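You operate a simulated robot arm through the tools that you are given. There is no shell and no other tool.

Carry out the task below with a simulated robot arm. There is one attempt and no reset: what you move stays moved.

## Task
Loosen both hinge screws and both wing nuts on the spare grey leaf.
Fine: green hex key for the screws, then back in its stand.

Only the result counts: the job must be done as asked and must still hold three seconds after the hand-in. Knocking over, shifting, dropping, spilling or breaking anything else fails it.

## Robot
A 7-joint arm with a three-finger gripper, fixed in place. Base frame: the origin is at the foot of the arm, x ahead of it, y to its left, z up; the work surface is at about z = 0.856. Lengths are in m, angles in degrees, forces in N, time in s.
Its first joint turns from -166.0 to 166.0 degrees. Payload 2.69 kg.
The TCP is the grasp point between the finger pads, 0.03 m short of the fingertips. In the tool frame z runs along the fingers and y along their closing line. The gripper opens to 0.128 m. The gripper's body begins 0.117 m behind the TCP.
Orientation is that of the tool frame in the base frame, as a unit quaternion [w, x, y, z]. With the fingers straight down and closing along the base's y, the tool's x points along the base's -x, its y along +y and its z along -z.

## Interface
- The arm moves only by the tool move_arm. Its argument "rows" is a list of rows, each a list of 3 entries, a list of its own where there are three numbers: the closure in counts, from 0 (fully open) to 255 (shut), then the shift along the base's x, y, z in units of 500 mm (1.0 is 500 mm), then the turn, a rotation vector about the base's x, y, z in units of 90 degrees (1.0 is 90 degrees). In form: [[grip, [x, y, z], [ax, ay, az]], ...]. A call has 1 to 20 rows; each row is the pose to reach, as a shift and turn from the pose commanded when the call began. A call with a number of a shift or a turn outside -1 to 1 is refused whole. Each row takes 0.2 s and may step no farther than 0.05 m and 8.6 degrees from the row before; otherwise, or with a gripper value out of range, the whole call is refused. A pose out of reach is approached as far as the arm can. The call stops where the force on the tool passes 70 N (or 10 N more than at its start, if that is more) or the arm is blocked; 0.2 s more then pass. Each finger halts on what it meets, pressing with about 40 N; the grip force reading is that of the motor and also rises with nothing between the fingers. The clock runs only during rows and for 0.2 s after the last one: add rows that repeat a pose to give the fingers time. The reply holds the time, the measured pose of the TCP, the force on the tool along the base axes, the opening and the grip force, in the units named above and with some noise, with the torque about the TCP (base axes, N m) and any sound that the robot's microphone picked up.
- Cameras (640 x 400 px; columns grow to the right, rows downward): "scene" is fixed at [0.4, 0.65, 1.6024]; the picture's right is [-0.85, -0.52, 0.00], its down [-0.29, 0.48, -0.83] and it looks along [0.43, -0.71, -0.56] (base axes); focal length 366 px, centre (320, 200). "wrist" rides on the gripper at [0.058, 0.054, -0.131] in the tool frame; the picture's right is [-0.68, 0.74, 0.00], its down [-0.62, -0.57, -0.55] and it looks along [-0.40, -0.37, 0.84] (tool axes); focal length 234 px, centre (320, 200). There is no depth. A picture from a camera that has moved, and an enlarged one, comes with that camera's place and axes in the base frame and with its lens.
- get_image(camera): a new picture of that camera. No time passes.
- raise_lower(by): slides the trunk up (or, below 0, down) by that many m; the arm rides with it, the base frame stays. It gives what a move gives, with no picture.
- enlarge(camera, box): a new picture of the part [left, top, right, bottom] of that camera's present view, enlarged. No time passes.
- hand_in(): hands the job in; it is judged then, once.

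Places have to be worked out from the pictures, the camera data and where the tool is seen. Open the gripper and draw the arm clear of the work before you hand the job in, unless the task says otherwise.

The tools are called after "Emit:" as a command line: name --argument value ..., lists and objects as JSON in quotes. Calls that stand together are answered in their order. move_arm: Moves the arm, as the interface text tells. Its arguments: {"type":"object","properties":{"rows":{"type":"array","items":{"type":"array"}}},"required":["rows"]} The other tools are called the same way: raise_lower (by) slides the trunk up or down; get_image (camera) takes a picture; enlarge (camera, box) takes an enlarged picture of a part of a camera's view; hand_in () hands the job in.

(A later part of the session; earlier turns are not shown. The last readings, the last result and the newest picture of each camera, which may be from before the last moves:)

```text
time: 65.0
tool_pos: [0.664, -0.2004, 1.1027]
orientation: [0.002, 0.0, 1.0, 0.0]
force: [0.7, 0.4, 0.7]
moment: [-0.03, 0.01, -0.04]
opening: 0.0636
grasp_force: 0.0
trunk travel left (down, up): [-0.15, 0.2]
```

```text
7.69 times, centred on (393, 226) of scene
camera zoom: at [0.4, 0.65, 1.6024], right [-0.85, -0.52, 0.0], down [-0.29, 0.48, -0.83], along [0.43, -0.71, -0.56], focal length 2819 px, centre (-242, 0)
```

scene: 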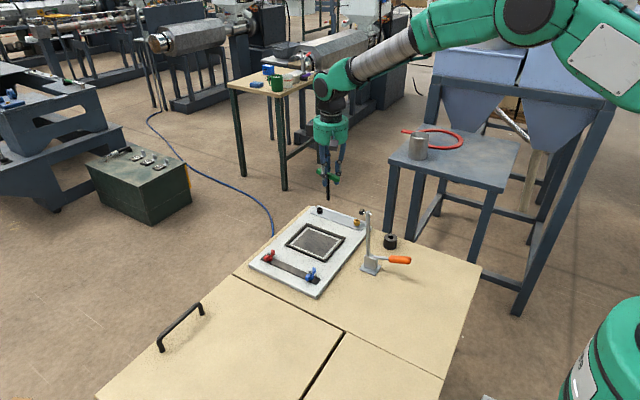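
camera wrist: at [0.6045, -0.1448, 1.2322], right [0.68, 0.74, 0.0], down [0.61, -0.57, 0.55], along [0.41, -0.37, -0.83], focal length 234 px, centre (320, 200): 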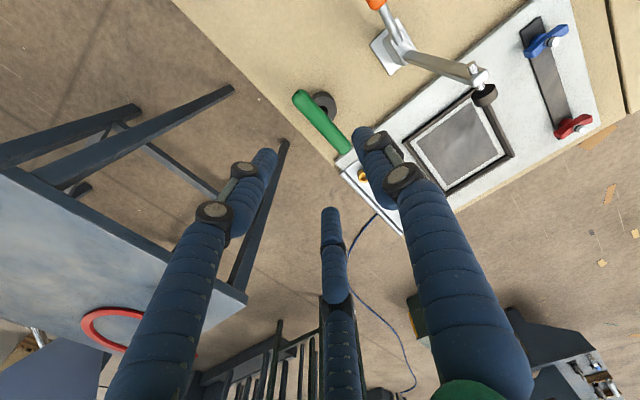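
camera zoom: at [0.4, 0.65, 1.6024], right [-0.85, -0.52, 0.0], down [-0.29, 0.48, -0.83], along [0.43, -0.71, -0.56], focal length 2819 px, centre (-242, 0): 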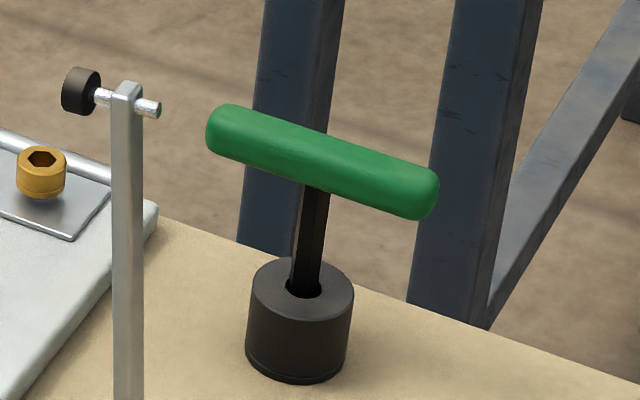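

The key is back upright in its stand. Next the wing nuts: I raise well above the clamp, cross over to the blue nut near (0.788, 0.061) and turn the hand to -90° so the fingers close across the wings, which lie along y.

Emit:
move_arm --rows '[[128, [0, 0, 0.09], [0, 0, 0]], [128, [0, 0, 0.18], [0, 0, 0]], [128, [0.0208, 0.0434, 0.22], [0, 0, -0.0833]], [128, [0.0415, 0.0868, 0.22], [0, 0, -0.1667]], [128, [0.0623, 0.1302, 0.22], [0, 0, -0.25]], [128, [0.083, 0.1735, 0.22], [0, 0, -0.3333]], [128, [0.1038, 0.2169, 0.22], [0, 0, -0.4167]], [128, [0.1245, 0.2603, 0.22], [0, 0, -0.5]], [128, [0.1453, 0.3037, 0.22], [0, 0, -0.5833]], [128, [0.166, 0.3471, 0.22], [0, 0, -0.6667]], [128, [0.1868, 0.3905, 0.22], [0, 0, -0.75]], [128, [0.2075, 0.4338, 0.22], [0, 0, -0.8333]], [128, [0.2283, 0.4772, 0.22], [0, 0, -0.9167]], [128, [0.249, 0.5206, 0.22], [0, 0, -1.0]], [128, [0.249, 0.5206, 0.15], [0, 0, -1.0]], [128, [0.249, 0.5206, 0.08], [0, 0, -1.0]], [128, [0.249, 0.5206, 0.02], [0, 0, -1.0]], [128, [0.249, 0.5206, 0.02], [0, 0, -1.0]]]'

Emit:
get_image --camera "wrist"

Emit:
get_image --camera "scene"

```text
time: 68.8
tool_pos: [0.7877, 0.0597, 1.1106]
orientation: [0.001, 0.707, 0.707, -0.001]
force: [0.2, -0.3, -0.2]
moment: [0.01, 0.03, -0.01]
opening: 0.0638
grasp_force: 0.1
trunk travel left (down, up): [-0.15, 0.2]
```

```text
taken
camera wrist: at [0.8405, 0.1198, 1.2409], right [0.74, -0.68, 0.0], down [-0.57, -0.61, 0.55], along [-0.37, -0.41, -0.83], focal length 234 px, centre (320, 200)
```

wrist: 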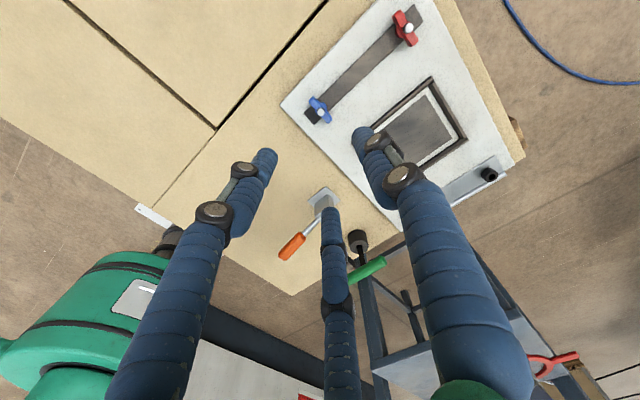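

```text
taken
```

scene: 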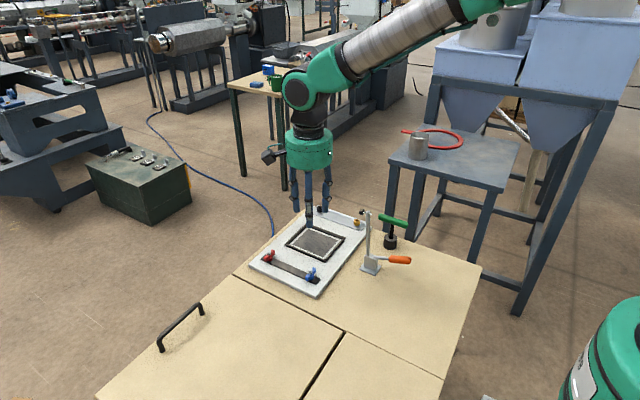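

The hand is above the board with clear views of both wing nuts. I zoom on each for position, span and height.

Emit:
enlarge --camera "wrist" --box '[300, 90, 340, 125]'

Emit:
enlarge --camera "wrist" --box '[385, 5, 430, 50]'

Emit:
enlarge --camera "scene" --box '[297, 258, 329, 290]'

Emit:
enlarge --camera "scene" --box '[255, 240, 287, 272]'

```text
11.43 times, centred on (320, 108) of wrist
camera zoom: at [0.8405, 0.1198, 1.2409], right [0.74, -0.68, 0.0], down [-0.57, -0.61, 0.55], along [-0.37, -0.41, -0.83], focal length 2676 px, centre (320, 1257)
```

zoom: 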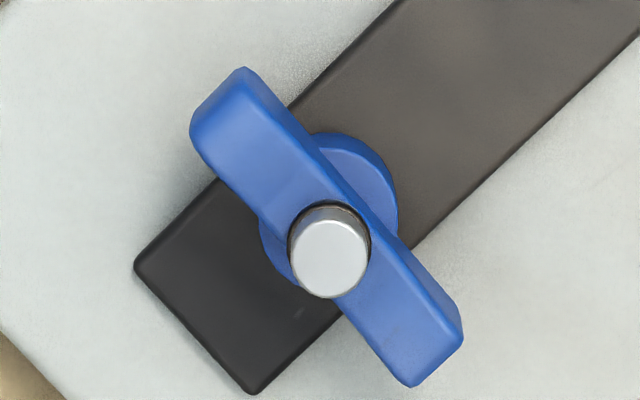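

```text
8.89 times, centred on (408, 28) of wrist
camera zoom: at [0.8405, 0.1198, 1.2409], right [0.74, -0.68, 0.0], down [-0.57, -0.61, 0.55], along [-0.37, -0.41, -0.83], focal length 2082 px, centre (-458, 1733)
```

zoom: 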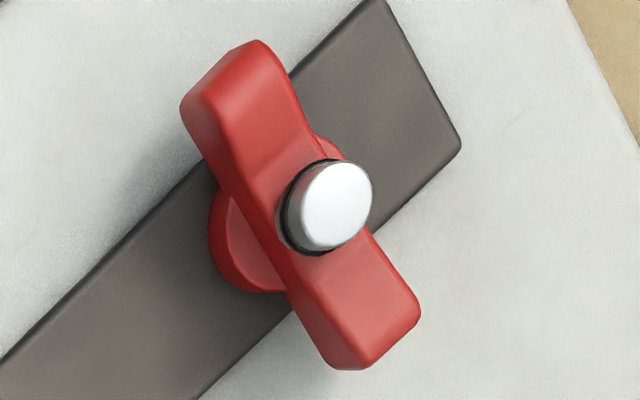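

```text
12.50 times, centred on (313, 274) of scene
camera zoom: at [0.4, 0.65, 1.6024], right [-0.85, -0.52, 0.0], down [-0.29, 0.48, -0.83], along [0.43, -0.71, -0.56], focal length 4581 px, centre (408, -725)
```

zoom: 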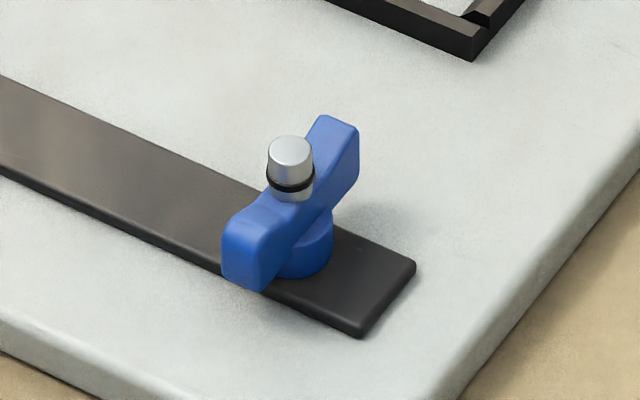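

```text
12.50 times, centred on (271, 256) of scene
camera zoom: at [0.4, 0.65, 1.6024], right [-0.85, -0.52, 0.0], down [-0.29, 0.48, -0.83], along [0.43, -0.71, -0.56], focal length 4581 px, centre (932, -500)
```

zoom: 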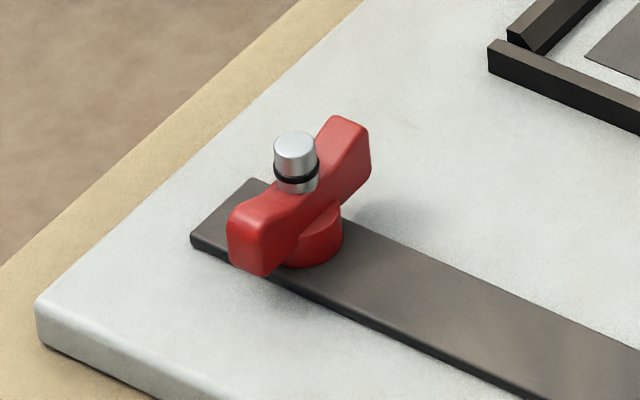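

The blue nut's axis is at about (0.790, 0.061): wings span roughly 4 cm along y with tops near z 0.895, stud top at 0.902, clamping bar top near 0.872. I will straddle the nut with the fingers and push the wings round, so I centre the hand over it, narrow the opening, and come down to just above.

Emit:
move_arm --rows '[[150, [0.0064, -0.0008, -0.06], [0, 0, 0]], [150, [0.0064, -0.0008, -0.13], [0, 0, 0]], [150, [0.0064, -0.0008, -0.2], [0, 0, 0]], [150, [0.0064, -0.0008, -0.26], [0, 0, 0]], [150, [0.0064, -0.0008, -0.3], [0, 0, 0]], [150, [0.0064, -0.0008, -0.3], [0, 0, 0]]]'

Emit:
get_image --camera "wrist"

Emit:
enlarge --camera "scene" --box '[285, 230, 341, 290]'

```text
time: 70.2
tool_pos: [0.7901, 0.0583, 0.9615]
orientation: [0.0, 0.707, 0.707, -0.001]
force: [0.5, -0.5, 0.0]
moment: [-0.01, 0.01, 0.02]
opening: 0.0528
grasp_force: 0.0
trunk travel left (down, up): [-0.15, 0.2]
```

```text
taken
camera wrist: at [0.8438, 0.1186, 1.0914], right [0.74, -0.68, 0.0], down [-0.57, -0.61, 0.55], along [-0.37, -0.41, -0.83], focal length 234 px, centre (320, 200)
```

wrist: 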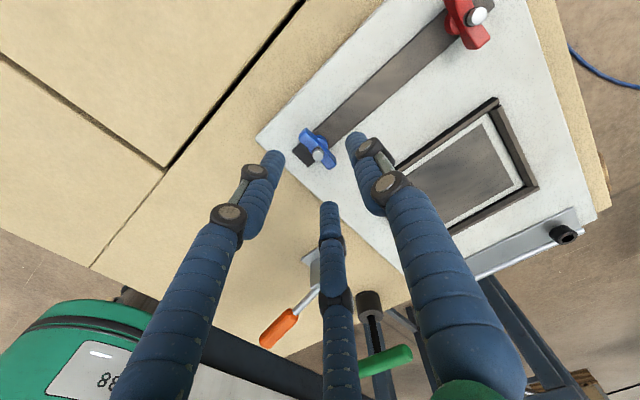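

```text
6.67 times, centred on (313, 260) of scene
camera zoom: at [0.4, 0.65, 1.6024], right [-0.85, -0.52, 0.0], down [-0.29, 0.48, -0.83], along [0.43, -0.71, -0.56], focal length 2443 px, centre (367, -200)
```

zoom: 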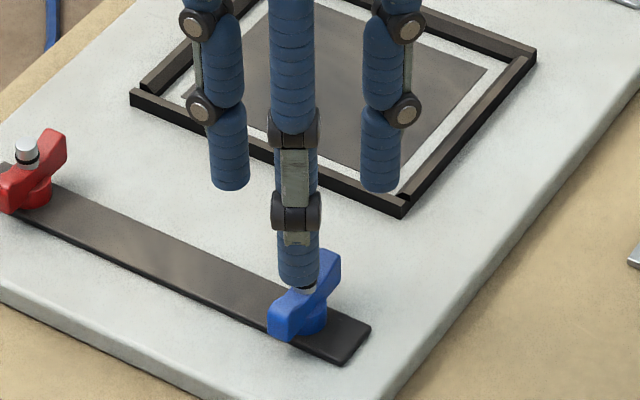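

The stud shows exactly at the spot expected for the hand's axis, so the hand is centred on the blue nut. I descend 3 cm, with the fingers passing outside the wings, and check.

Emit:
move_arm --rows '[[150, [0, 0.001, -0.02], [0, 0, 0]], [150, [0, 0.001, -0.04], [0, 0, 0]], [150, [0, 0.001, -0.06], [0, 0, 0]], [150, [0, 0.001, -0.06], [0, 0, 0]]]'

Emit:
enlarge --camera "wrist" --box '[250, 110, 390, 230]'

Emit:
enlarge --camera "scene" --box '[285, 240, 341, 300]'

```text
time: 71.2
tool_pos: [0.7913, 0.0601, 0.9307]
orientation: [0.001, 0.707, 0.707, -0.001]
force: [-0.2, 1.1, -0.7]
moment: [-0.02, -0.03, 0.03]
opening: 0.0527
grasp_force: 0.1
trunk travel left (down, up): [-0.15, 0.2]
```

```text
3.33 times, centred on (320, 170) of wrist
camera zoom: at [0.8442, 0.1209, 1.0611], right [0.74, -0.68, 0.0], down [-0.57, -0.61, 0.55], along [-0.37, -0.41, -0.83], focal length 781 px, centre (320, 300)
```

zoom: 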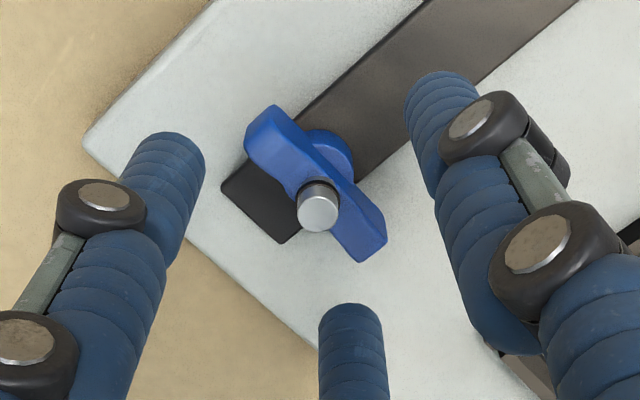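

```text
6.67 times, centred on (313, 270) of scene
camera zoom: at [0.4, 0.65, 1.6024], right [-0.85, -0.52, 0.0], down [-0.29, 0.48, -0.83], along [0.43, -0.71, -0.56], focal length 2443 px, centre (367, -267)
```

zoom: 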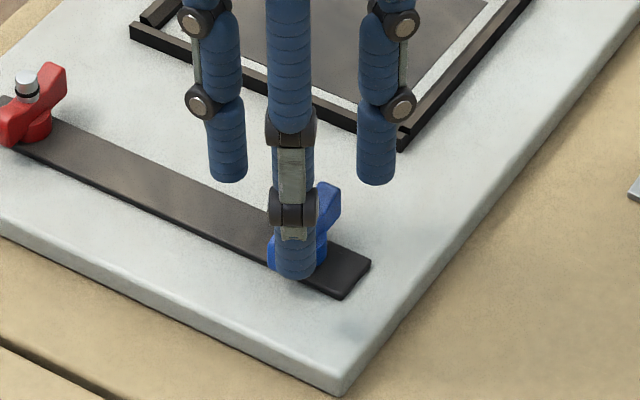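

All three fingertips are clear around the nut at about 35 mm radius. I lower 19 mm so the tips pass beside the wings but stay 9 mm over the bar, then narrow the opening to meet the wings.

Emit:
move_arm --rows '[[150, [-0.001, 0, -0.015], [0, 0, 0]], [150, [-0.001, 0, -0.03], [0, 0, 0]], [150, [-0.001, 0, -0.038], [0, 0, 0]], [170, [-0.001, 0, -0.038], [0, 0, 0]], [180, [-0.001, 0, -0.038], [0, 0, 0]], [180, [-0.001, 0, -0.038], [0, 0, 0]]]'

Emit:
enlarge --camera "wrist" --box '[250, 110, 390, 230]'

Emit:
enlarge --camera "scene" --box '[285, 240, 341, 300]'

```text
time: 72.6
tool_pos: [0.7908, 0.0612, 0.9126]
orientation: [0.001, 0.707, 0.707, -0.002]
force: [0.9, -1.5, 0.6]
moment: [-0.03, -0.03, 0.06]
opening: 0.0383
grasp_force: 0.4
trunk travel left (down, up): [-0.15, 0.2]
```

```text
3.33 times, centred on (320, 170) of wrist
camera zoom: at [0.8437, 0.1205, 1.0425], right [0.74, -0.68, 0.0], down [-0.57, -0.61, 0.55], along [-0.37, -0.41, -0.83], focal length 781 px, centre (320, 300)
```

zoom: 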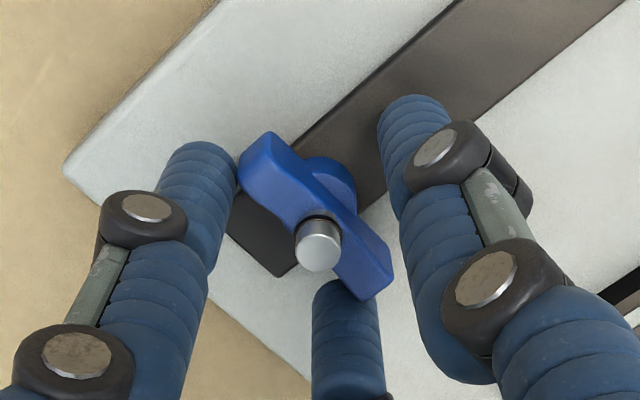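

```text
6.67 times, centred on (313, 270) of scene
camera zoom: at [0.4, 0.65, 1.6024], right [-0.85, -0.52, 0.0], down [-0.29, 0.48, -0.83], along [0.43, -0.71, -0.56], focal length 2443 px, centre (367, -267)
```

zoom: 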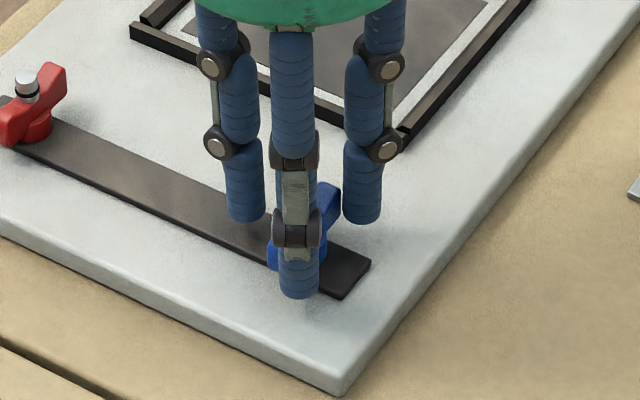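

The rear fingers just touch the two wing ends with almost no force. I turn 30° counter-clockwise so the finger behind the -y wing starts pushing it, then narrow the fingers a little for more overlap.

Emit:
move_arm --rows '[[180, [0, -0.0015, 0], [0, 0, 0.0833]], [180, [0, -0.0015, 0], [0, 0, 0.1667]], [185, [0, -0.0015, 0], [0, 0, 0.25]], [190, [0, -0.0015, 0], [0, 0, 0.3333]], [190, [0, -0.0015, 0], [0, 0, 0.3333]]]'

Emit:
enlarge --camera "wrist" --box '[250, 110, 390, 230]'

Emit:
enlarge --camera "scene" --box '[285, 240, 341, 300]'

```text
time: 73.8
tool_pos: [0.791, 0.059, 0.9119]
orientation: [0.002, 0.5, 0.866, -0.002]
force: [-3.7, -9.8, -0.8]
moment: [-0.28, 0.07, -0.05]
opening: 0.0398
grasp_force: 5.4
trunk travel left (down, up): [-0.15, 0.2]
```

```text
3.33 times, centred on (320, 170) of wrist
camera zoom: at [0.8068, 0.1382, 1.042], right [0.98, -0.22, 0.0], down [-0.18, -0.81, 0.55], along [-0.12, -0.54, -0.83], focal length 781 px, centre (320, 300)
```

zoom: 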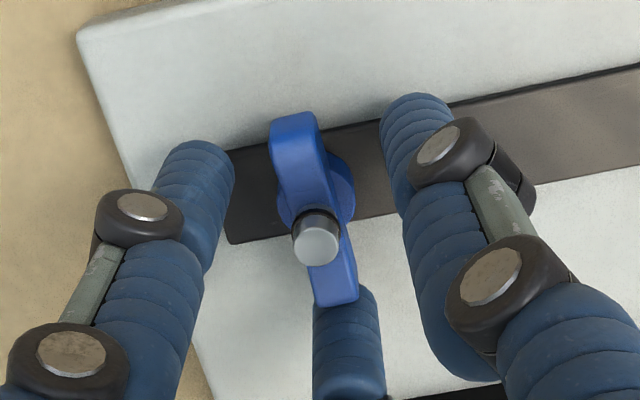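

```text
6.67 times, centred on (313, 270) of scene
camera zoom: at [0.4, 0.65, 1.6024], right [-0.85, -0.52, 0.0], down [-0.29, 0.48, -0.83], along [0.43, -0.71, -0.56], focal length 2443 px, centre (367, -267)
```

zoom: 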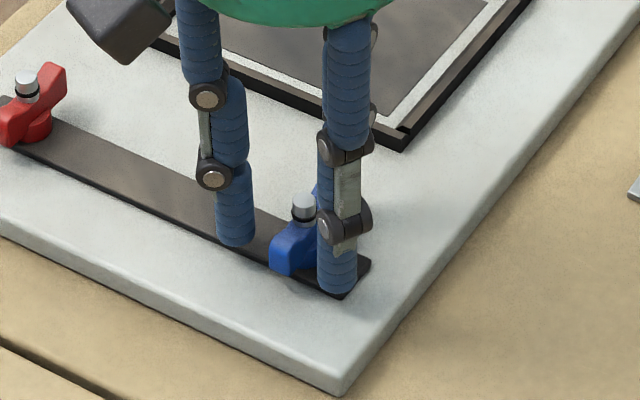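

The finger slid round the wing tip instead of turning it, because it was too far out; the nut has not moved. I open, go back to -90°, raise 6 mm and shift the hand 3 mm toward -x so the rear fingers can close further in on the flat faces of both wings.

Emit:
move_arm --rows '[[165, [0, 0, 0], [0, 0, 0]], [150, [0, 0, 0], [0, 0, 0]], [150, [0, 0, 0], [0, 0, -0.0833]], [150, [0, 0, 0], [0, 0, -0.1667]], [150, [0, 0, 0.006], [0, 0, -0.25]], [150, [0, 0, 0.012], [0, 0, -0.3333]], [150, [-0.006, 0, 0.012], [0, 0, -0.3333]], [175, [-0.006, 0, 0.012], [0, 0, -0.3333]], [190, [-0.006, 0, 0.012], [0, 0, -0.3333]], [190, [-0.006, 0, 0.012], [0, 0, -0.3333]]]'

Emit:
enlarge --camera "wrist" --box '[250, 110, 390, 230]'

Emit:
enlarge --camera "scene" --box '[285, 240, 341, 300]'

```text
time: 76.0
tool_pos: [0.7889, 0.0599, 0.9169]
orientation: [0.0, 0.707, 0.707, -0.001]
force: [0.1, -0.4, 0.2]
moment: [-0.01, 0.0, 0.0]
opening: 0.0327
grasp_force: 0.1
trunk travel left (down, up): [-0.15, 0.2]
```

```text
3.33 times, centred on (320, 170) of wrist
camera zoom: at [0.8412, 0.1192, 1.0478], right [0.74, -0.68, 0.0], down [-0.57, -0.61, 0.55], along [-0.37, -0.41, -0.83], focal length 781 px, centre (320, 300)
```

zoom: 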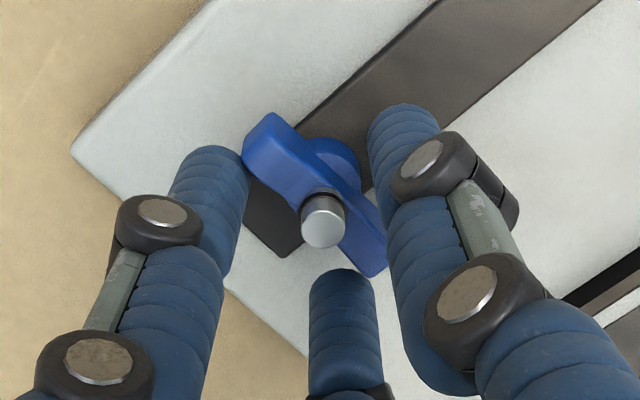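

```text
6.67 times, centred on (313, 270) of scene
camera zoom: at [0.4, 0.65, 1.6024], right [-0.85, -0.52, 0.0], down [-0.29, 0.48, -0.83], along [0.43, -0.71, -0.56], focal length 2443 px, centre (367, -267)
```

zoom: 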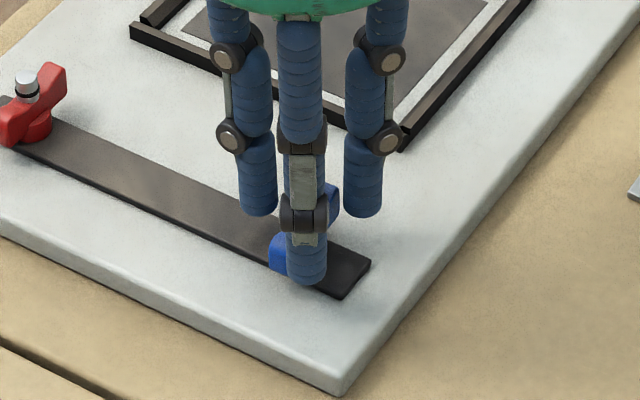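

No contact yet at 33 mm opening. I close further in small stages, watching force.

Emit:
move_arm --rows '[[200, [-0.001, 0, 0], [0, 0, 0]], [207, [-0.001, 0, 0], [0, 0, 0]], [212, [-0.001, 0, 0], [0, 0, 0]], [212, [-0.001, 0, 0], [0, 0, 0]]]'

Emit:
enlarge --camera "wrist" --box '[250, 110, 390, 230]'

```text
time: 77.0
tool_pos: [0.7864, 0.0587, 0.918]
orientation: [0.0, 0.707, 0.707, -0.002]
force: [-8.6, -0.4, -1.5]
moment: [-0.01, 0.27, -0.01]
opening: 0.0253
grasp_force: 2.6
trunk travel left (down, up): [-0.15, 0.2]
```

```text
3.33 times, centred on (320, 170) of wrist
camera zoom: at [0.8403, 0.1193, 1.0473], right [0.74, -0.68, 0.0], down [-0.56, -0.61, 0.55], along [-0.37, -0.41, -0.83], focal length 781 px, centre (320, 300)
```

zoom: 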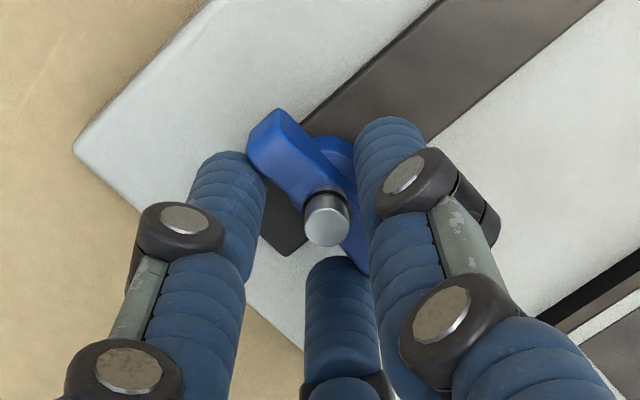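

The rear fingers now bear on the flat wing faces (8.6 N along -x), well inside the tips. I back off 0.8 mm, hold a loose cage at about 24 mm, and turn 30° around the stud axis.

Emit:
move_arm --rows '[[207, [-0.0016, 0, 0], [0, 0, 0]], [207, [-0.0015, -0.0011, 0], [0, 0, 0.0833]], [207, [-0.0013, -0.0022, 0], [0, 0, 0.1667]], [207, [-0.001, -0.0032, 0], [0, 0, 0.25]], [207, [-0.0005, -0.0042, 0], [0, 0, 0.3333]]]'

Emit:
enlarge --camera "wrist" --box '[250, 110, 390, 230]'

Emit:
enlarge --camera "scene" --box '[285, 240, 341, 300]'

```text
time: 78.2
tool_pos: [0.7868, 0.0581, 0.919]
orientation: [0.001, 0.499, 0.867, -0.001]
force: [-2.9, -1.0, 1.1]
moment: [-0.07, 0.09, -0.04]
opening: 0.0247
grasp_force: 0.5
trunk travel left (down, up): [-0.15, 0.2]
```

```text
3.33 times, centred on (320, 170) of wrist
camera zoom: at [0.8035, 0.1365, 1.0483], right [0.98, -0.22, 0.0], down [-0.18, -0.81, 0.55], along [-0.12, -0.54, -0.83], focal length 781 px, centre (320, 300)
```

zoom: 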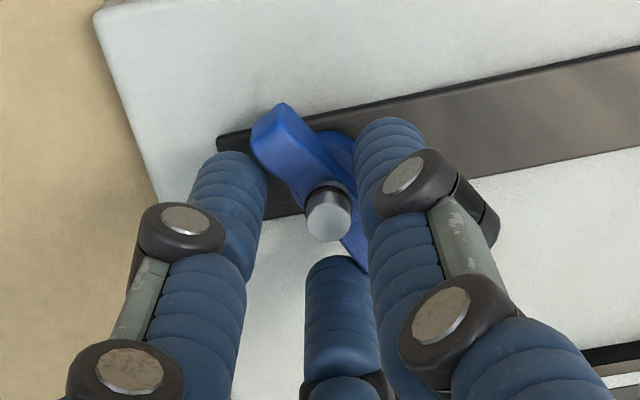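

```text
6.67 times, centred on (313, 270) of scene
camera zoom: at [0.4, 0.65, 1.6024], right [-0.85, -0.52, 0.0], down [-0.29, 0.48, -0.83], along [0.43, -0.71, -0.56], focal length 2443 px, centre (367, -267)
```

zoom: 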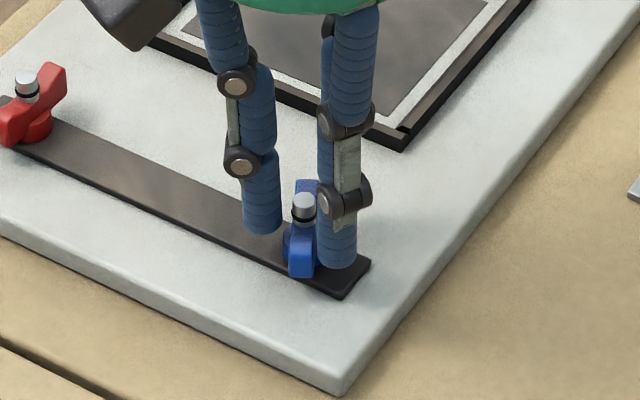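

The blue wing is following the hand with under 3 N. I continue another 45° around the stud axis.

Emit:
move_arm --rows '[[207, [0.0006, -0.0009, 0], [0, 0, 0.0833]], [207, [0.0013, -0.0017, 0], [0, 0, 0.1667]], [207, [0.0022, -0.0025, 0], [0, 0, 0.25]], [207, [0.0031, -0.0031, 0.0003], [0, 0, 0.3333]], [207, [0.0041, -0.0036, 0.0006], [0, 0, 0.4167]], [207, [0.0051, -0.0039, 0.001], [0, 0, 0.5]]]'

Emit:
enlarge --camera "wrist" --box '[250, 110, 390, 230]'

Emit:
enlarge --camera "scene" --box '[285, 240, 341, 300]'

```text
time: 79.6
tool_pos: [0.7901, 0.0563, 0.9178]
orientation: [0.002, 0.13, 0.992, -0.001]
force: [-0.3, -0.5, -0.3]
moment: [-0.03, 0.03, -0.04]
opening: 0.0242
grasp_force: 0.2
trunk travel left (down, up): [-0.15, 0.2]
```

```text
3.33 times, centred on (320, 170) of wrist
camera zoom: at [0.7463, 0.1243, 1.0486], right [0.84, 0.54, 0.0], down [0.45, -0.7, 0.55], along [0.3, -0.46, -0.83], focal length 781 px, centre (320, 300)
```

zoom: 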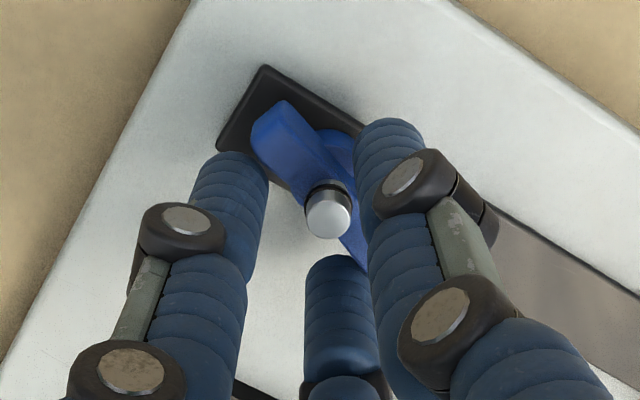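

```text
6.67 times, centred on (313, 270) of scene
camera zoom: at [0.4, 0.65, 1.6024], right [-0.85, -0.52, 0.0], down [-0.29, 0.48, -0.83], along [0.43, -0.71, -0.56], focal length 2443 px, centre (367, -267)
```

zoom: 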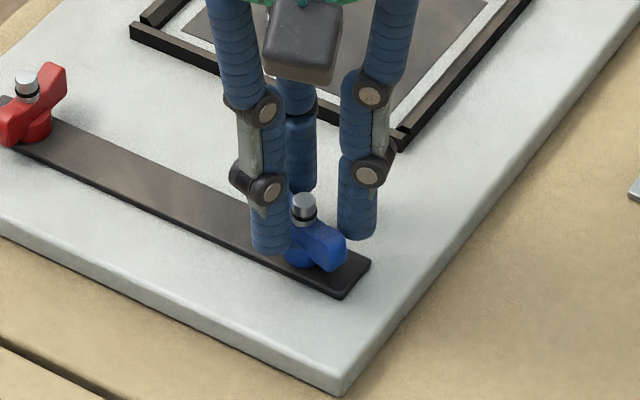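

The blue nut keeps following with negligible force, about 70° so far. I continue 45° more with a slight rise.

Emit:
move_arm --rows '[[207, [0.0011, -0.0002, 0.0003], [0, 0, 0.0833]], [207, [0.0022, -0.0003, 0.0006], [0, 0, 0.1667]], [207, [0.0033, -0.0002, 0.0009], [0, 0, 0.25]], [207, [0.0043, 0, 0.0012], [0, 0, 0.3333]], [207, [0.0054, 0.0004, 0.0015], [0, 0, 0.4167]], [207, [0.0064, 0.0008, 0.0018], [0, 0, 0.5]]]'

Emit:
enlarge --camera "wrist" --box '[250, 110, 390, 230]'

Emit:
enlarge --camera "scene" --box '[285, 240, 341, 300]'

```text
time: 81.0
tool_pos: [0.7926, 0.0564, 0.9195]
orientation: [0.002, -0.26, 0.966, 0.0]
force: [0.0, -0.6, -0.1]
moment: [-0.04, -0.03, -0.02]
opening: 0.0245
grasp_force: 0.3
trunk travel left (down, up): [-0.15, 0.2]
```

```text
3.33 times, centred on (320, 170) of wrist
camera zoom: at [0.7142, 0.0741, 1.0498], right [0.22, 0.98, 0.0], down [0.81, -0.18, 0.55], along [0.54, -0.12, -0.83], focal length 781 px, centre (320, 300)
```

zoom: 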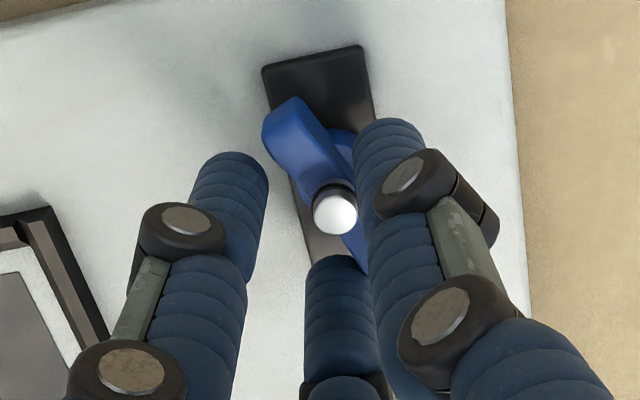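

```text
6.67 times, centred on (313, 270) of scene
camera zoom: at [0.4, 0.65, 1.6024], right [-0.85, -0.52, 0.0], down [-0.29, 0.48, -0.83], along [0.43, -0.71, -0.56], focal length 2443 px, centre (367, -267)
```

zoom: 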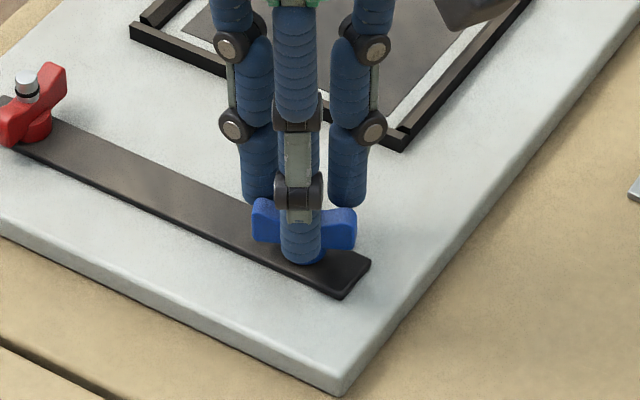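

The blue nut is near 115° now. I continue with another 45°.

Emit:
move_arm --rows '[[207, [0.0009, 0.0006, 0.0004], [0, 0, 0.0833]], [207, [0.0017, 0.0013, 0.0008], [0, 0, 0.1667]], [207, [0.0025, 0.0022, 0.0012], [0, 0, 0.25]], [207, [0.0031, 0.0031, 0.0016], [0, 0, 0.3333]], [207, [0.0036, 0.0041, 0.002], [0, 0, 0.4167]], [207, [0.0039, 0.0051, 0.0024], [0, 0, 0.5]]]'

Emit:
enlarge --camera "wrist" --box '[250, 110, 390, 230]'

Emit:
enlarge --camera "scene" --box '[285, 240, 341, 300]'

```text
time: 82.4
tool_pos: [0.7953, 0.0594, 0.9207]
orientation: [0.001, -0.609, 0.793, 0.001]
force: [0.7, -0.8, 0.4]
moment: [0.01, -0.03, -0.03]
opening: 0.0246
grasp_force: 0.3
trunk travel left (down, up): [-0.15, 0.2]
```

```text
3.33 times, centred on (320, 170) of wrist
camera zoom: at [0.7274, 0.017, 1.0504], right [-0.54, 0.84, 0.0], down [0.7, 0.45, 0.55], along [0.46, 0.3, -0.83], focal length 781 px, centre (320, 300)
```

zoom: 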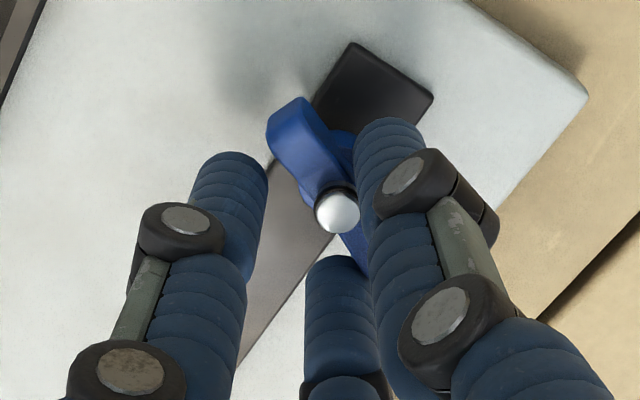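

```text
6.67 times, centred on (313, 270) of scene
camera zoom: at [0.4, 0.65, 1.6024], right [-0.85, -0.52, 0.0], down [-0.29, 0.48, -0.83], along [0.43, -0.71, -0.56], focal length 2443 px, centre (367, -267)
```

zoom: 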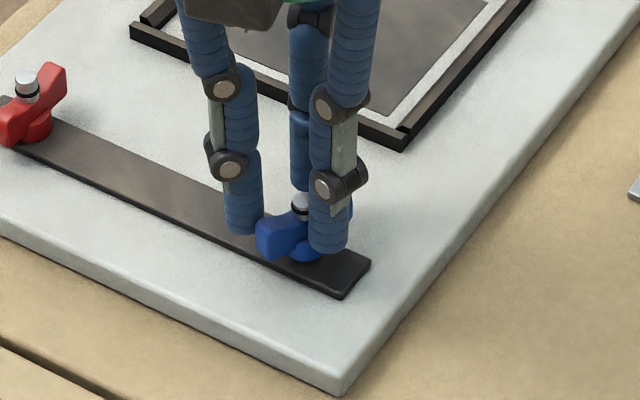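

About 156° now. I go 30° further to pass the half turn, watching for a stop.

Emit:
move_arm --rows '[[207, [0.0002, 0.0011, 0.0003], [0, 0, 0.0833]], [207, [0.0003, 0.0022, 0.0006], [0, 0, 0.1667]], [207, [0.0002, 0.0033, 0.0009], [0, 0, 0.25]], [207, [0, 0.0043, 0.0012], [0, 0, 0.3333]], [207, [0, 0.0043, 0.0012], [0, 0, 0.3333]]]'

Emit:
enlarge --camera "wrist" --box '[250, 110, 390, 230]'

Emit:
enlarge --camera "scene" --box '[285, 240, 341, 300]'

```text
time: 83.6
tool_pos: [0.7967, 0.061, 0.9217]
orientation: [-0.002, 0.794, -0.608, -0.001]
force: [9.6, -0.2, 0.1]
moment: [-0.32, -0.31, -0.66]
opening: 0.0261
grasp_force: 18.1
trunk travel left (down, up): [-0.15, 0.2]
```

```text
3.33 times, centred on (320, 170) of wrist
camera zoom: at [0.7593, -0.0089, 1.0514], right [-0.89, 0.46, 0.0], down [0.39, 0.74, 0.55], along [0.25, 0.49, -0.83], focal length 781 px, centre (320, 300)
```

zoom: 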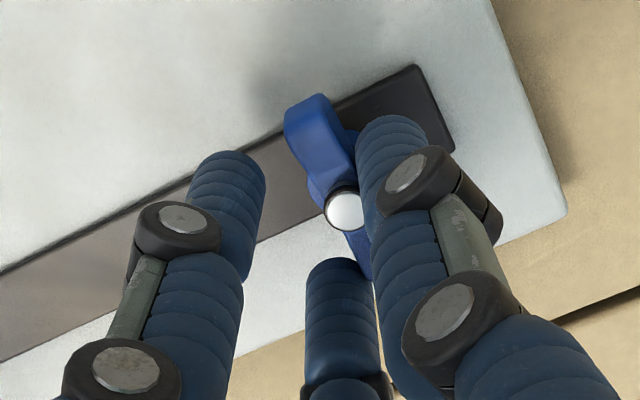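

```text
6.67 times, centred on (313, 270) of scene
camera zoom: at [0.4, 0.65, 1.6024], right [-0.85, -0.52, 0.0], down [-0.29, 0.48, -0.83], along [0.43, -0.71, -0.56], focal length 2443 px, centre (367, -267)
```

zoom: 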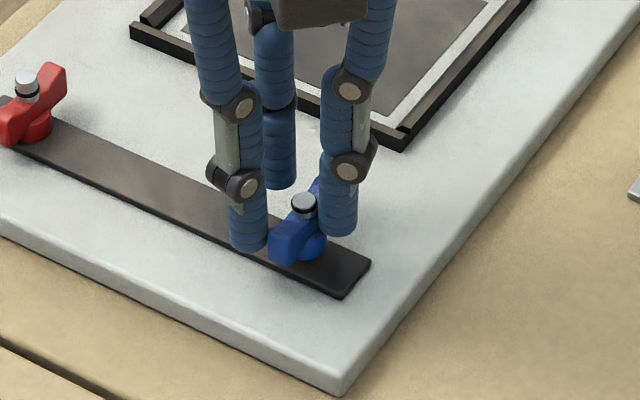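

Torque jumped to 0.66 N m and the wings lie along y again: the blue nut has reached a stop at half a turn, clearly risen on its stud. I turn back 10° to unload, open the fingers and lift off.

Emit:
move_arm --rows '[[207, [0.0002, -0.0011, 0], [0, 0, -0.0833]], [200, [0.0002, -0.0014, 0], [0, 0, -0.1111]], [180, [0.0002, -0.0014, 0], [0, 0, -0.1111]], [150, [0.0002, -0.0014, 0], [0, 0, -0.1111]], [140, [0.0002, -0.0014, 0], [0, 0, -0.1111]], [140, [0.0002, -0.0014, 0.02], [0, 0, -0.1111]], [140, [0.0002, -0.0014, 0.06], [0, 0, -0.1111]], [140, [0.0002, -0.0014, 0.12], [0, 0, -0.1111]], [140, [0.0002, -0.0014, 0.2], [0, 0, -0.1111]], [140, [0.0002, -0.0014, 0.2], [0, 0, -0.1111]]]'

Emit:
get_image --camera "wrist"

Emit:
enlarge --camera "scene" --box '[285, 240, 341, 300]'

Emit:
enlarge --camera "scene" --box '[297, 258, 329, 290]'

```text
time: 85.8
tool_pos: [0.7943, 0.0614, 1.0238]
orientation: [-0.002, 0.737, -0.676, -0.001]
force: [0.2, -0.1, 0.1]
moment: [0.03, -0.04, 0.0]
opening: 0.058
grasp_force: 0.1
trunk travel left (down, up): [-0.15, 0.2]
```

```text
taken
camera wrist: at [0.7452, -0.0017, 1.1525], right [-0.79, 0.61, 0.0], down [0.51, 0.66, 0.55], along [0.34, 0.44, -0.83], focal length 234 px, centre (320, 200)
```

wrist: 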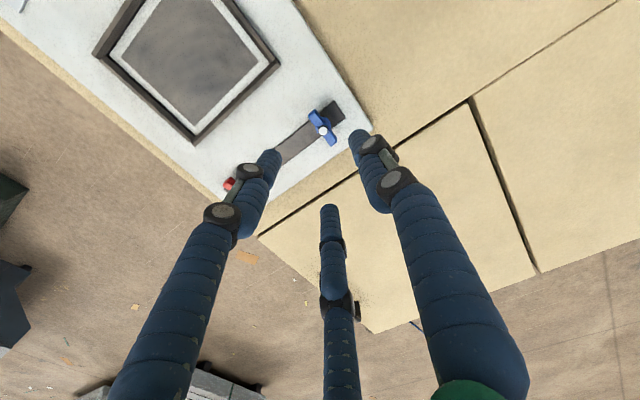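

```text
6.67 times, centred on (313, 270) of scene
camera zoom: at [0.4, 0.65, 1.6024], right [-0.85, -0.52, 0.0], down [-0.29, 0.48, -0.83], along [0.43, -0.71, -0.56], focal length 2443 px, centre (367, -267)
```

zoom: 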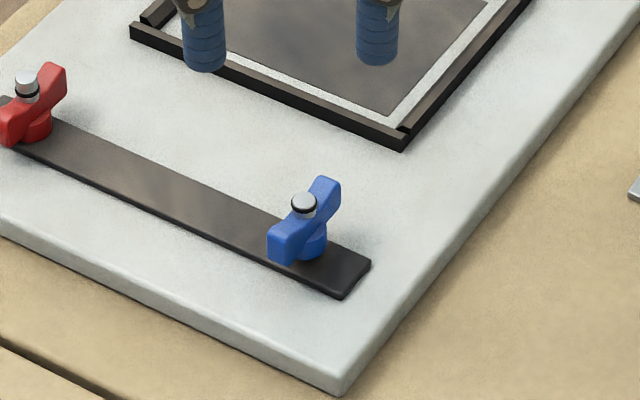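

```text
12.50 times, centred on (313, 274) of scene
camera zoom: at [0.4, 0.65, 1.6024], right [-0.85, -0.52, 0.0], down [-0.29, 0.48, -0.83], along [0.43, -0.71, -0.56], focal length 4581 px, centre (408, -725)
```

zoom: 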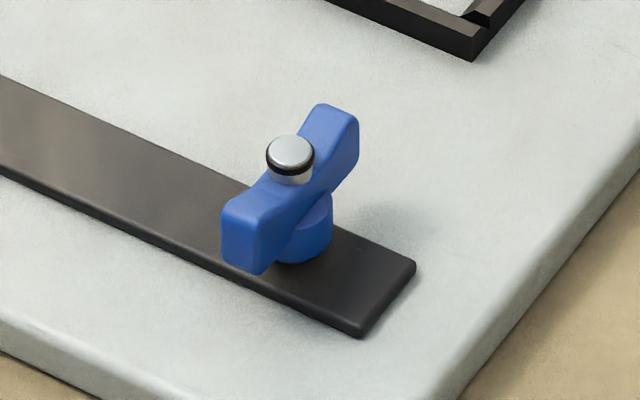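

The blue nut stands about 4 mm higher with its wings along y again. The red nut's axis works out to (0.929, 0.061), so I unwind the wrist back to -90° while moving over to it at a safe height.

Emit:
move_arm --rows '[[140, [0.0119, 0, 0.02], [0, 0, -0.0891]], [140, [0.0238, 0, 0.04], [0, 0, -0.1782]], [140, [0.0357, 0, 0.04], [0, 0, -0.2673]], [140, [0.0476, 0, 0.04], [0, 0, -0.3564]], [140, [0.0595, 0, 0.04], [0, 0, -0.4455]], [140, [0.0714, 0, 0.04], [0, 0, -0.5345]], [140, [0.0833, 0, 0.04], [0, 0, -0.6236]], [140, [0.0952, 0, 0.04], [0, 0, -0.7127]], [140, [0.1071, 0, 0.04], [0, 0, -0.8018]], [140, [0.119, 0, 0.04], [0, 0, -0.8909]], [140, [0.1309, 0, 0.04], [0, 0, -0.98]]]'

Emit:
move_arm --rows '[[140, [0.0119, 0, 0], [0, 0, -0.0891]], [140, [0.0238, 0, 0], [0, 0, -0.1782]], [140, [0.0357, 0, 0], [0, 0, -0.2673]], [140, [0.0476, 0, 0], [0, 0, -0.3564]], [140, [0.0595, 0, 0], [0, 0, -0.4455]], [140, [0.0714, 0, 0], [0, 0, -0.5345]], [140, [0.0833, 0, 0], [0, 0, -0.6236]], [140, [0.0952, 0, 0], [0, 0, -0.7127]], [140, [0.1071, 0, 0], [0, 0, -0.8018]], [140, [0.119, 0, 0], [0, 0, -0.8909]], [140, [0.1309, 0.0012, 0], [0, 0, -0.98]], [140, [0.1309, 0.0012, 0], [0, 0, -0.98]]]'

Emit:
get_image --camera "wrist"

Emit:
get_image --camera "scene"

```text
time: 88.2
tool_pos: [0.8598, 0.0593, 1.0405]
orientation: [0.002, -0.058, 0.998, 0.0]
force: [0.1, -0.3, 0.0]
moment: [0.03, 0.02, -0.03]
opening: 0.0579
grasp_force: 0.1
trunk travel left (down, up): [-0.15, 0.2]
```

```text
time: 90.8
tool_pos: [0.9273, 0.0607, 1.041]
orientation: [0.001, 0.653, 0.758, -0.001]
force: [0.3, 0.8, 0.2]
moment: [-0.04, 0.0, 0.01]
opening: 0.0578
grasp_force: 0.1
trunk travel left (down, up): [-0.15, 0.2]
```

```text
taken
camera wrist: at [0.9703, 0.1282, 1.1712], right [0.83, -0.56, 0.0], down [-0.47, -0.69, 0.55], along [-0.31, -0.46, -0.83], focal length 234 px, centre (320, 200)
```

wrist: 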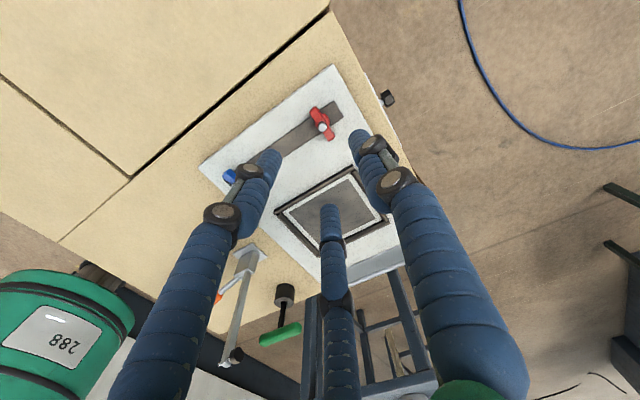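

```text
taken
```

scene: 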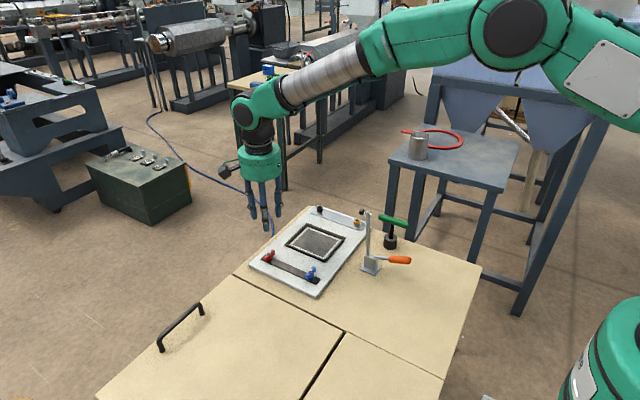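

I'm above the red nut at about -81° yaw. I zoom on it to fix its centre before the final turn and descent.

Emit:
enlarge --camera "wrist" --box '[296, 98, 346, 148]'

```text
8.00 times, centred on (321, 123) of wrist
camera zoom: at [0.9703, 0.1282, 1.1712], right [0.83, -0.56, 0.0], down [-0.47, -0.69, 0.55], along [-0.31, -0.46, -0.83], focal length 1873 px, centre (312, 816)
```

zoom: 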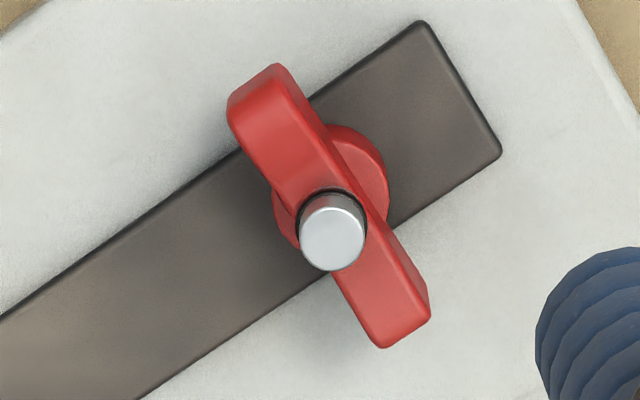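

The red stud is at (0.9287, 0.0613). I finish the turn to -90°, offset the hand 4 mm toward -x as for the blue one, and descend to just above, then check.

Emit:
move_arm --rows '[[145, [-0.002, -0.0032, -0.02], [0, 0, -0.0472]], [150, [-0.002, -0.0032, -0.06], [0, 0, -0.0944]], [150, [-0.002, -0.0032, -0.11], [0, 0, -0.0944]], [150, [-0.002, -0.0032, -0.15], [0, 0, -0.0944]], [150, [-0.002, -0.0032, -0.17], [0, 0, -0.0944]], [150, [-0.002, -0.0032, -0.17], [0, 0, -0.0944]]]'

Emit:
enlarge --camera "wrist" --box '[250, 110, 390, 230]'

Emit:
enlarge --camera "scene" --box '[235, 215, 311, 285]'

```text
time: 92.2
tool_pos: [0.9254, 0.0601, 0.9573]
orientation: [0.0, 0.706, 0.708, -0.002]
force: [0.8, 0.5, -0.7]
moment: [0.05, -0.03, 0.02]
opening: 0.0527
grasp_force: 0.0
trunk travel left (down, up): [-0.15, 0.2]
```

```text
3.33 times, centred on (320, 170) of wrist
camera zoom: at [0.9776, 0.1195, 1.0859], right [0.74, -0.68, 0.0], down [-0.56, -0.61, 0.55], along [-0.37, -0.41, -0.83], focal length 781 px, centre (320, 300)
```

zoom: 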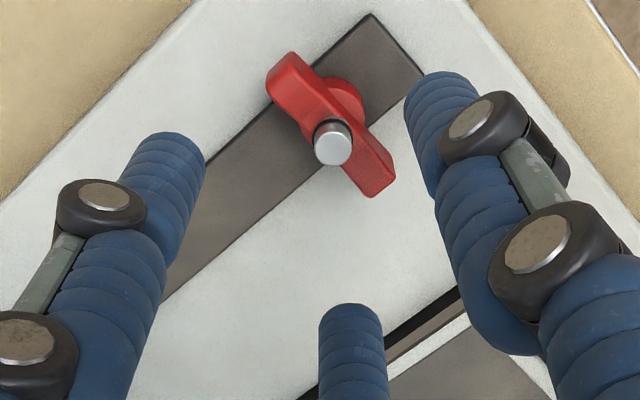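

```text
5.71 times, centred on (273, 250) of scene
camera zoom: at [0.4, 0.65, 1.6024], right [-0.85, -0.52, 0.0], down [-0.29, 0.48, -0.83], along [0.43, -0.71, -0.56], focal length 2094 px, centre (589, -86)
```

zoom: 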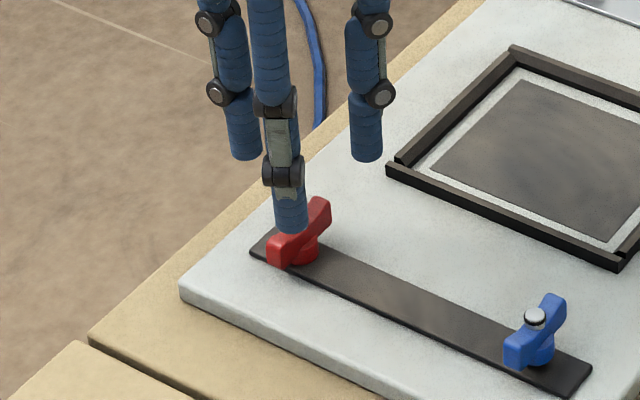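

The hand is placed right for the red nut. I descend to the same working height as before and close to the loose cage in stages.

Emit:
move_arm --rows '[[150, [0.0018, 0, -0.02], [0, 0, 0]], [150, [0.0018, 0, -0.04], [0, 0, 0]], [150, [0.0018, 0, -0.06], [0, 0, 0]], [150, [0.0018, 0, -0.0758], [0, 0, 0]], [175, [0.0018, 0, -0.0758], [0, 0, 0]], [195, [0.0018, 0, -0.0758], [0, 0, 0]], [207, [0.0018, 0, -0.0758], [0, 0, 0]], [207, [0.0018, 0, -0.0758], [0, 0, 0]]]'

Emit:
enlarge --camera "wrist" --box '[250, 110, 390, 230]'

Emit:
enlarge --camera "scene" --box '[235, 215, 311, 285]'

```text
time: 94.0
tool_pos: [0.9266, 0.0587, 0.9194]
orientation: [0.001, 0.706, 0.708, -0.002]
force: [-0.3, 0.8, -1.5]
moment: [0.02, -0.03, 0.01]
opening: 0.024
grasp_force: 0.0
trunk travel left (down, up): [-0.15, 0.2]
```

```text
3.33 times, centred on (320, 170) of wrist
camera zoom: at [0.9793, 0.1193, 1.0492], right [0.74, -0.68, 0.0], down [-0.56, -0.61, 0.55], along [-0.37, -0.41, -0.83], focal length 781 px, centre (320, 300)
```

zoom: 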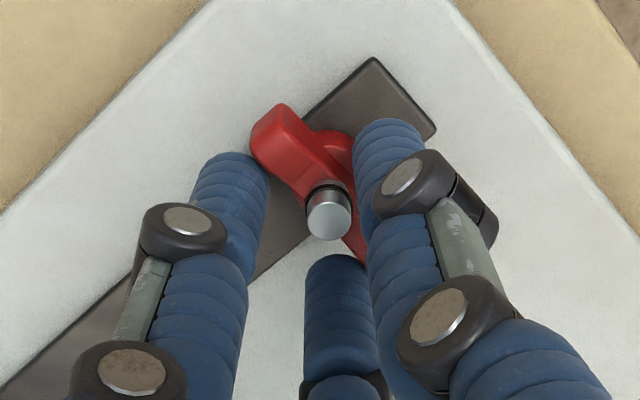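

```text
5.71 times, centred on (273, 250) of scene
camera zoom: at [0.4, 0.65, 1.6024], right [-0.85, -0.52, 0.0], down [-0.29, 0.48, -0.83], along [0.43, -0.71, -0.56], focal length 2094 px, centre (589, -86)
```

zoom: 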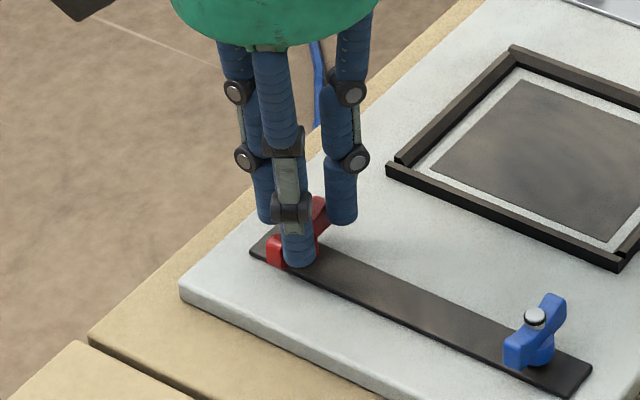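

Same cage as on the blue nut, with no load. I turn the first 30° around the red stud's axis.

Emit:
move_arm --rows '[[207, [0.0001, -0.0009, 0], [0, 0, 0.0833]], [207, [0.0002, -0.0019, 0], [0, 0, 0.1667]], [207, [0.0005, -0.0028, 0], [0, 0, 0.25]], [207, [0.001, -0.0036, 0], [0, 0, 0.3333]]]'

Emit:
enlarge --camera "wrist" --box '[250, 110, 390, 230]'

Emit:
enlarge --camera "scene" --box '[235, 215, 311, 285]'

```text
time: 95.0
tool_pos: [0.9248, 0.0574, 0.9188]
orientation: [0.002, 0.498, 0.867, 0.0]
force: [-2.9, -1.4, 0.1]
moment: [-0.01, 0.09, -0.06]
opening: 0.0246
grasp_force: 0.5
trunk travel left (down, up): [-0.15, 0.2]
```

```text
3.33 times, centred on (320, 170) of wrist
camera zoom: at [0.942, 0.1363, 1.0489], right [0.98, -0.21, 0.0], down [-0.18, -0.81, 0.55], along [-0.12, -0.54, -0.83], focal length 781 px, centre (320, 300)
```

zoom: 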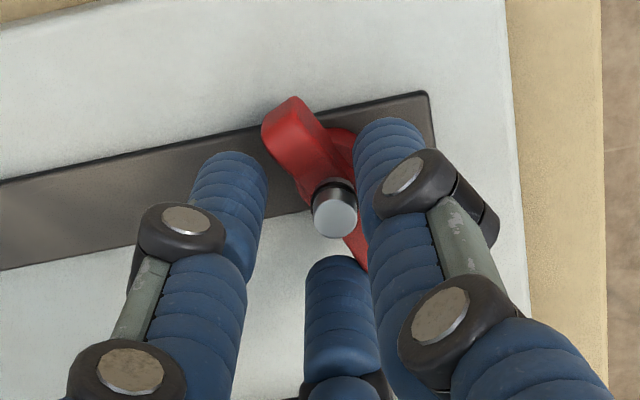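

```text
5.71 times, centred on (273, 250) of scene
camera zoom: at [0.4, 0.65, 1.6024], right [-0.85, -0.52, 0.0], down [-0.29, 0.48, -0.83], along [0.43, -0.71, -0.56], focal length 2094 px, centre (589, -86)
```

zoom: 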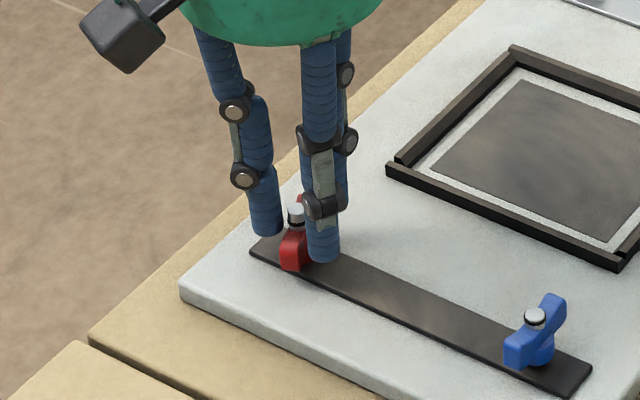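

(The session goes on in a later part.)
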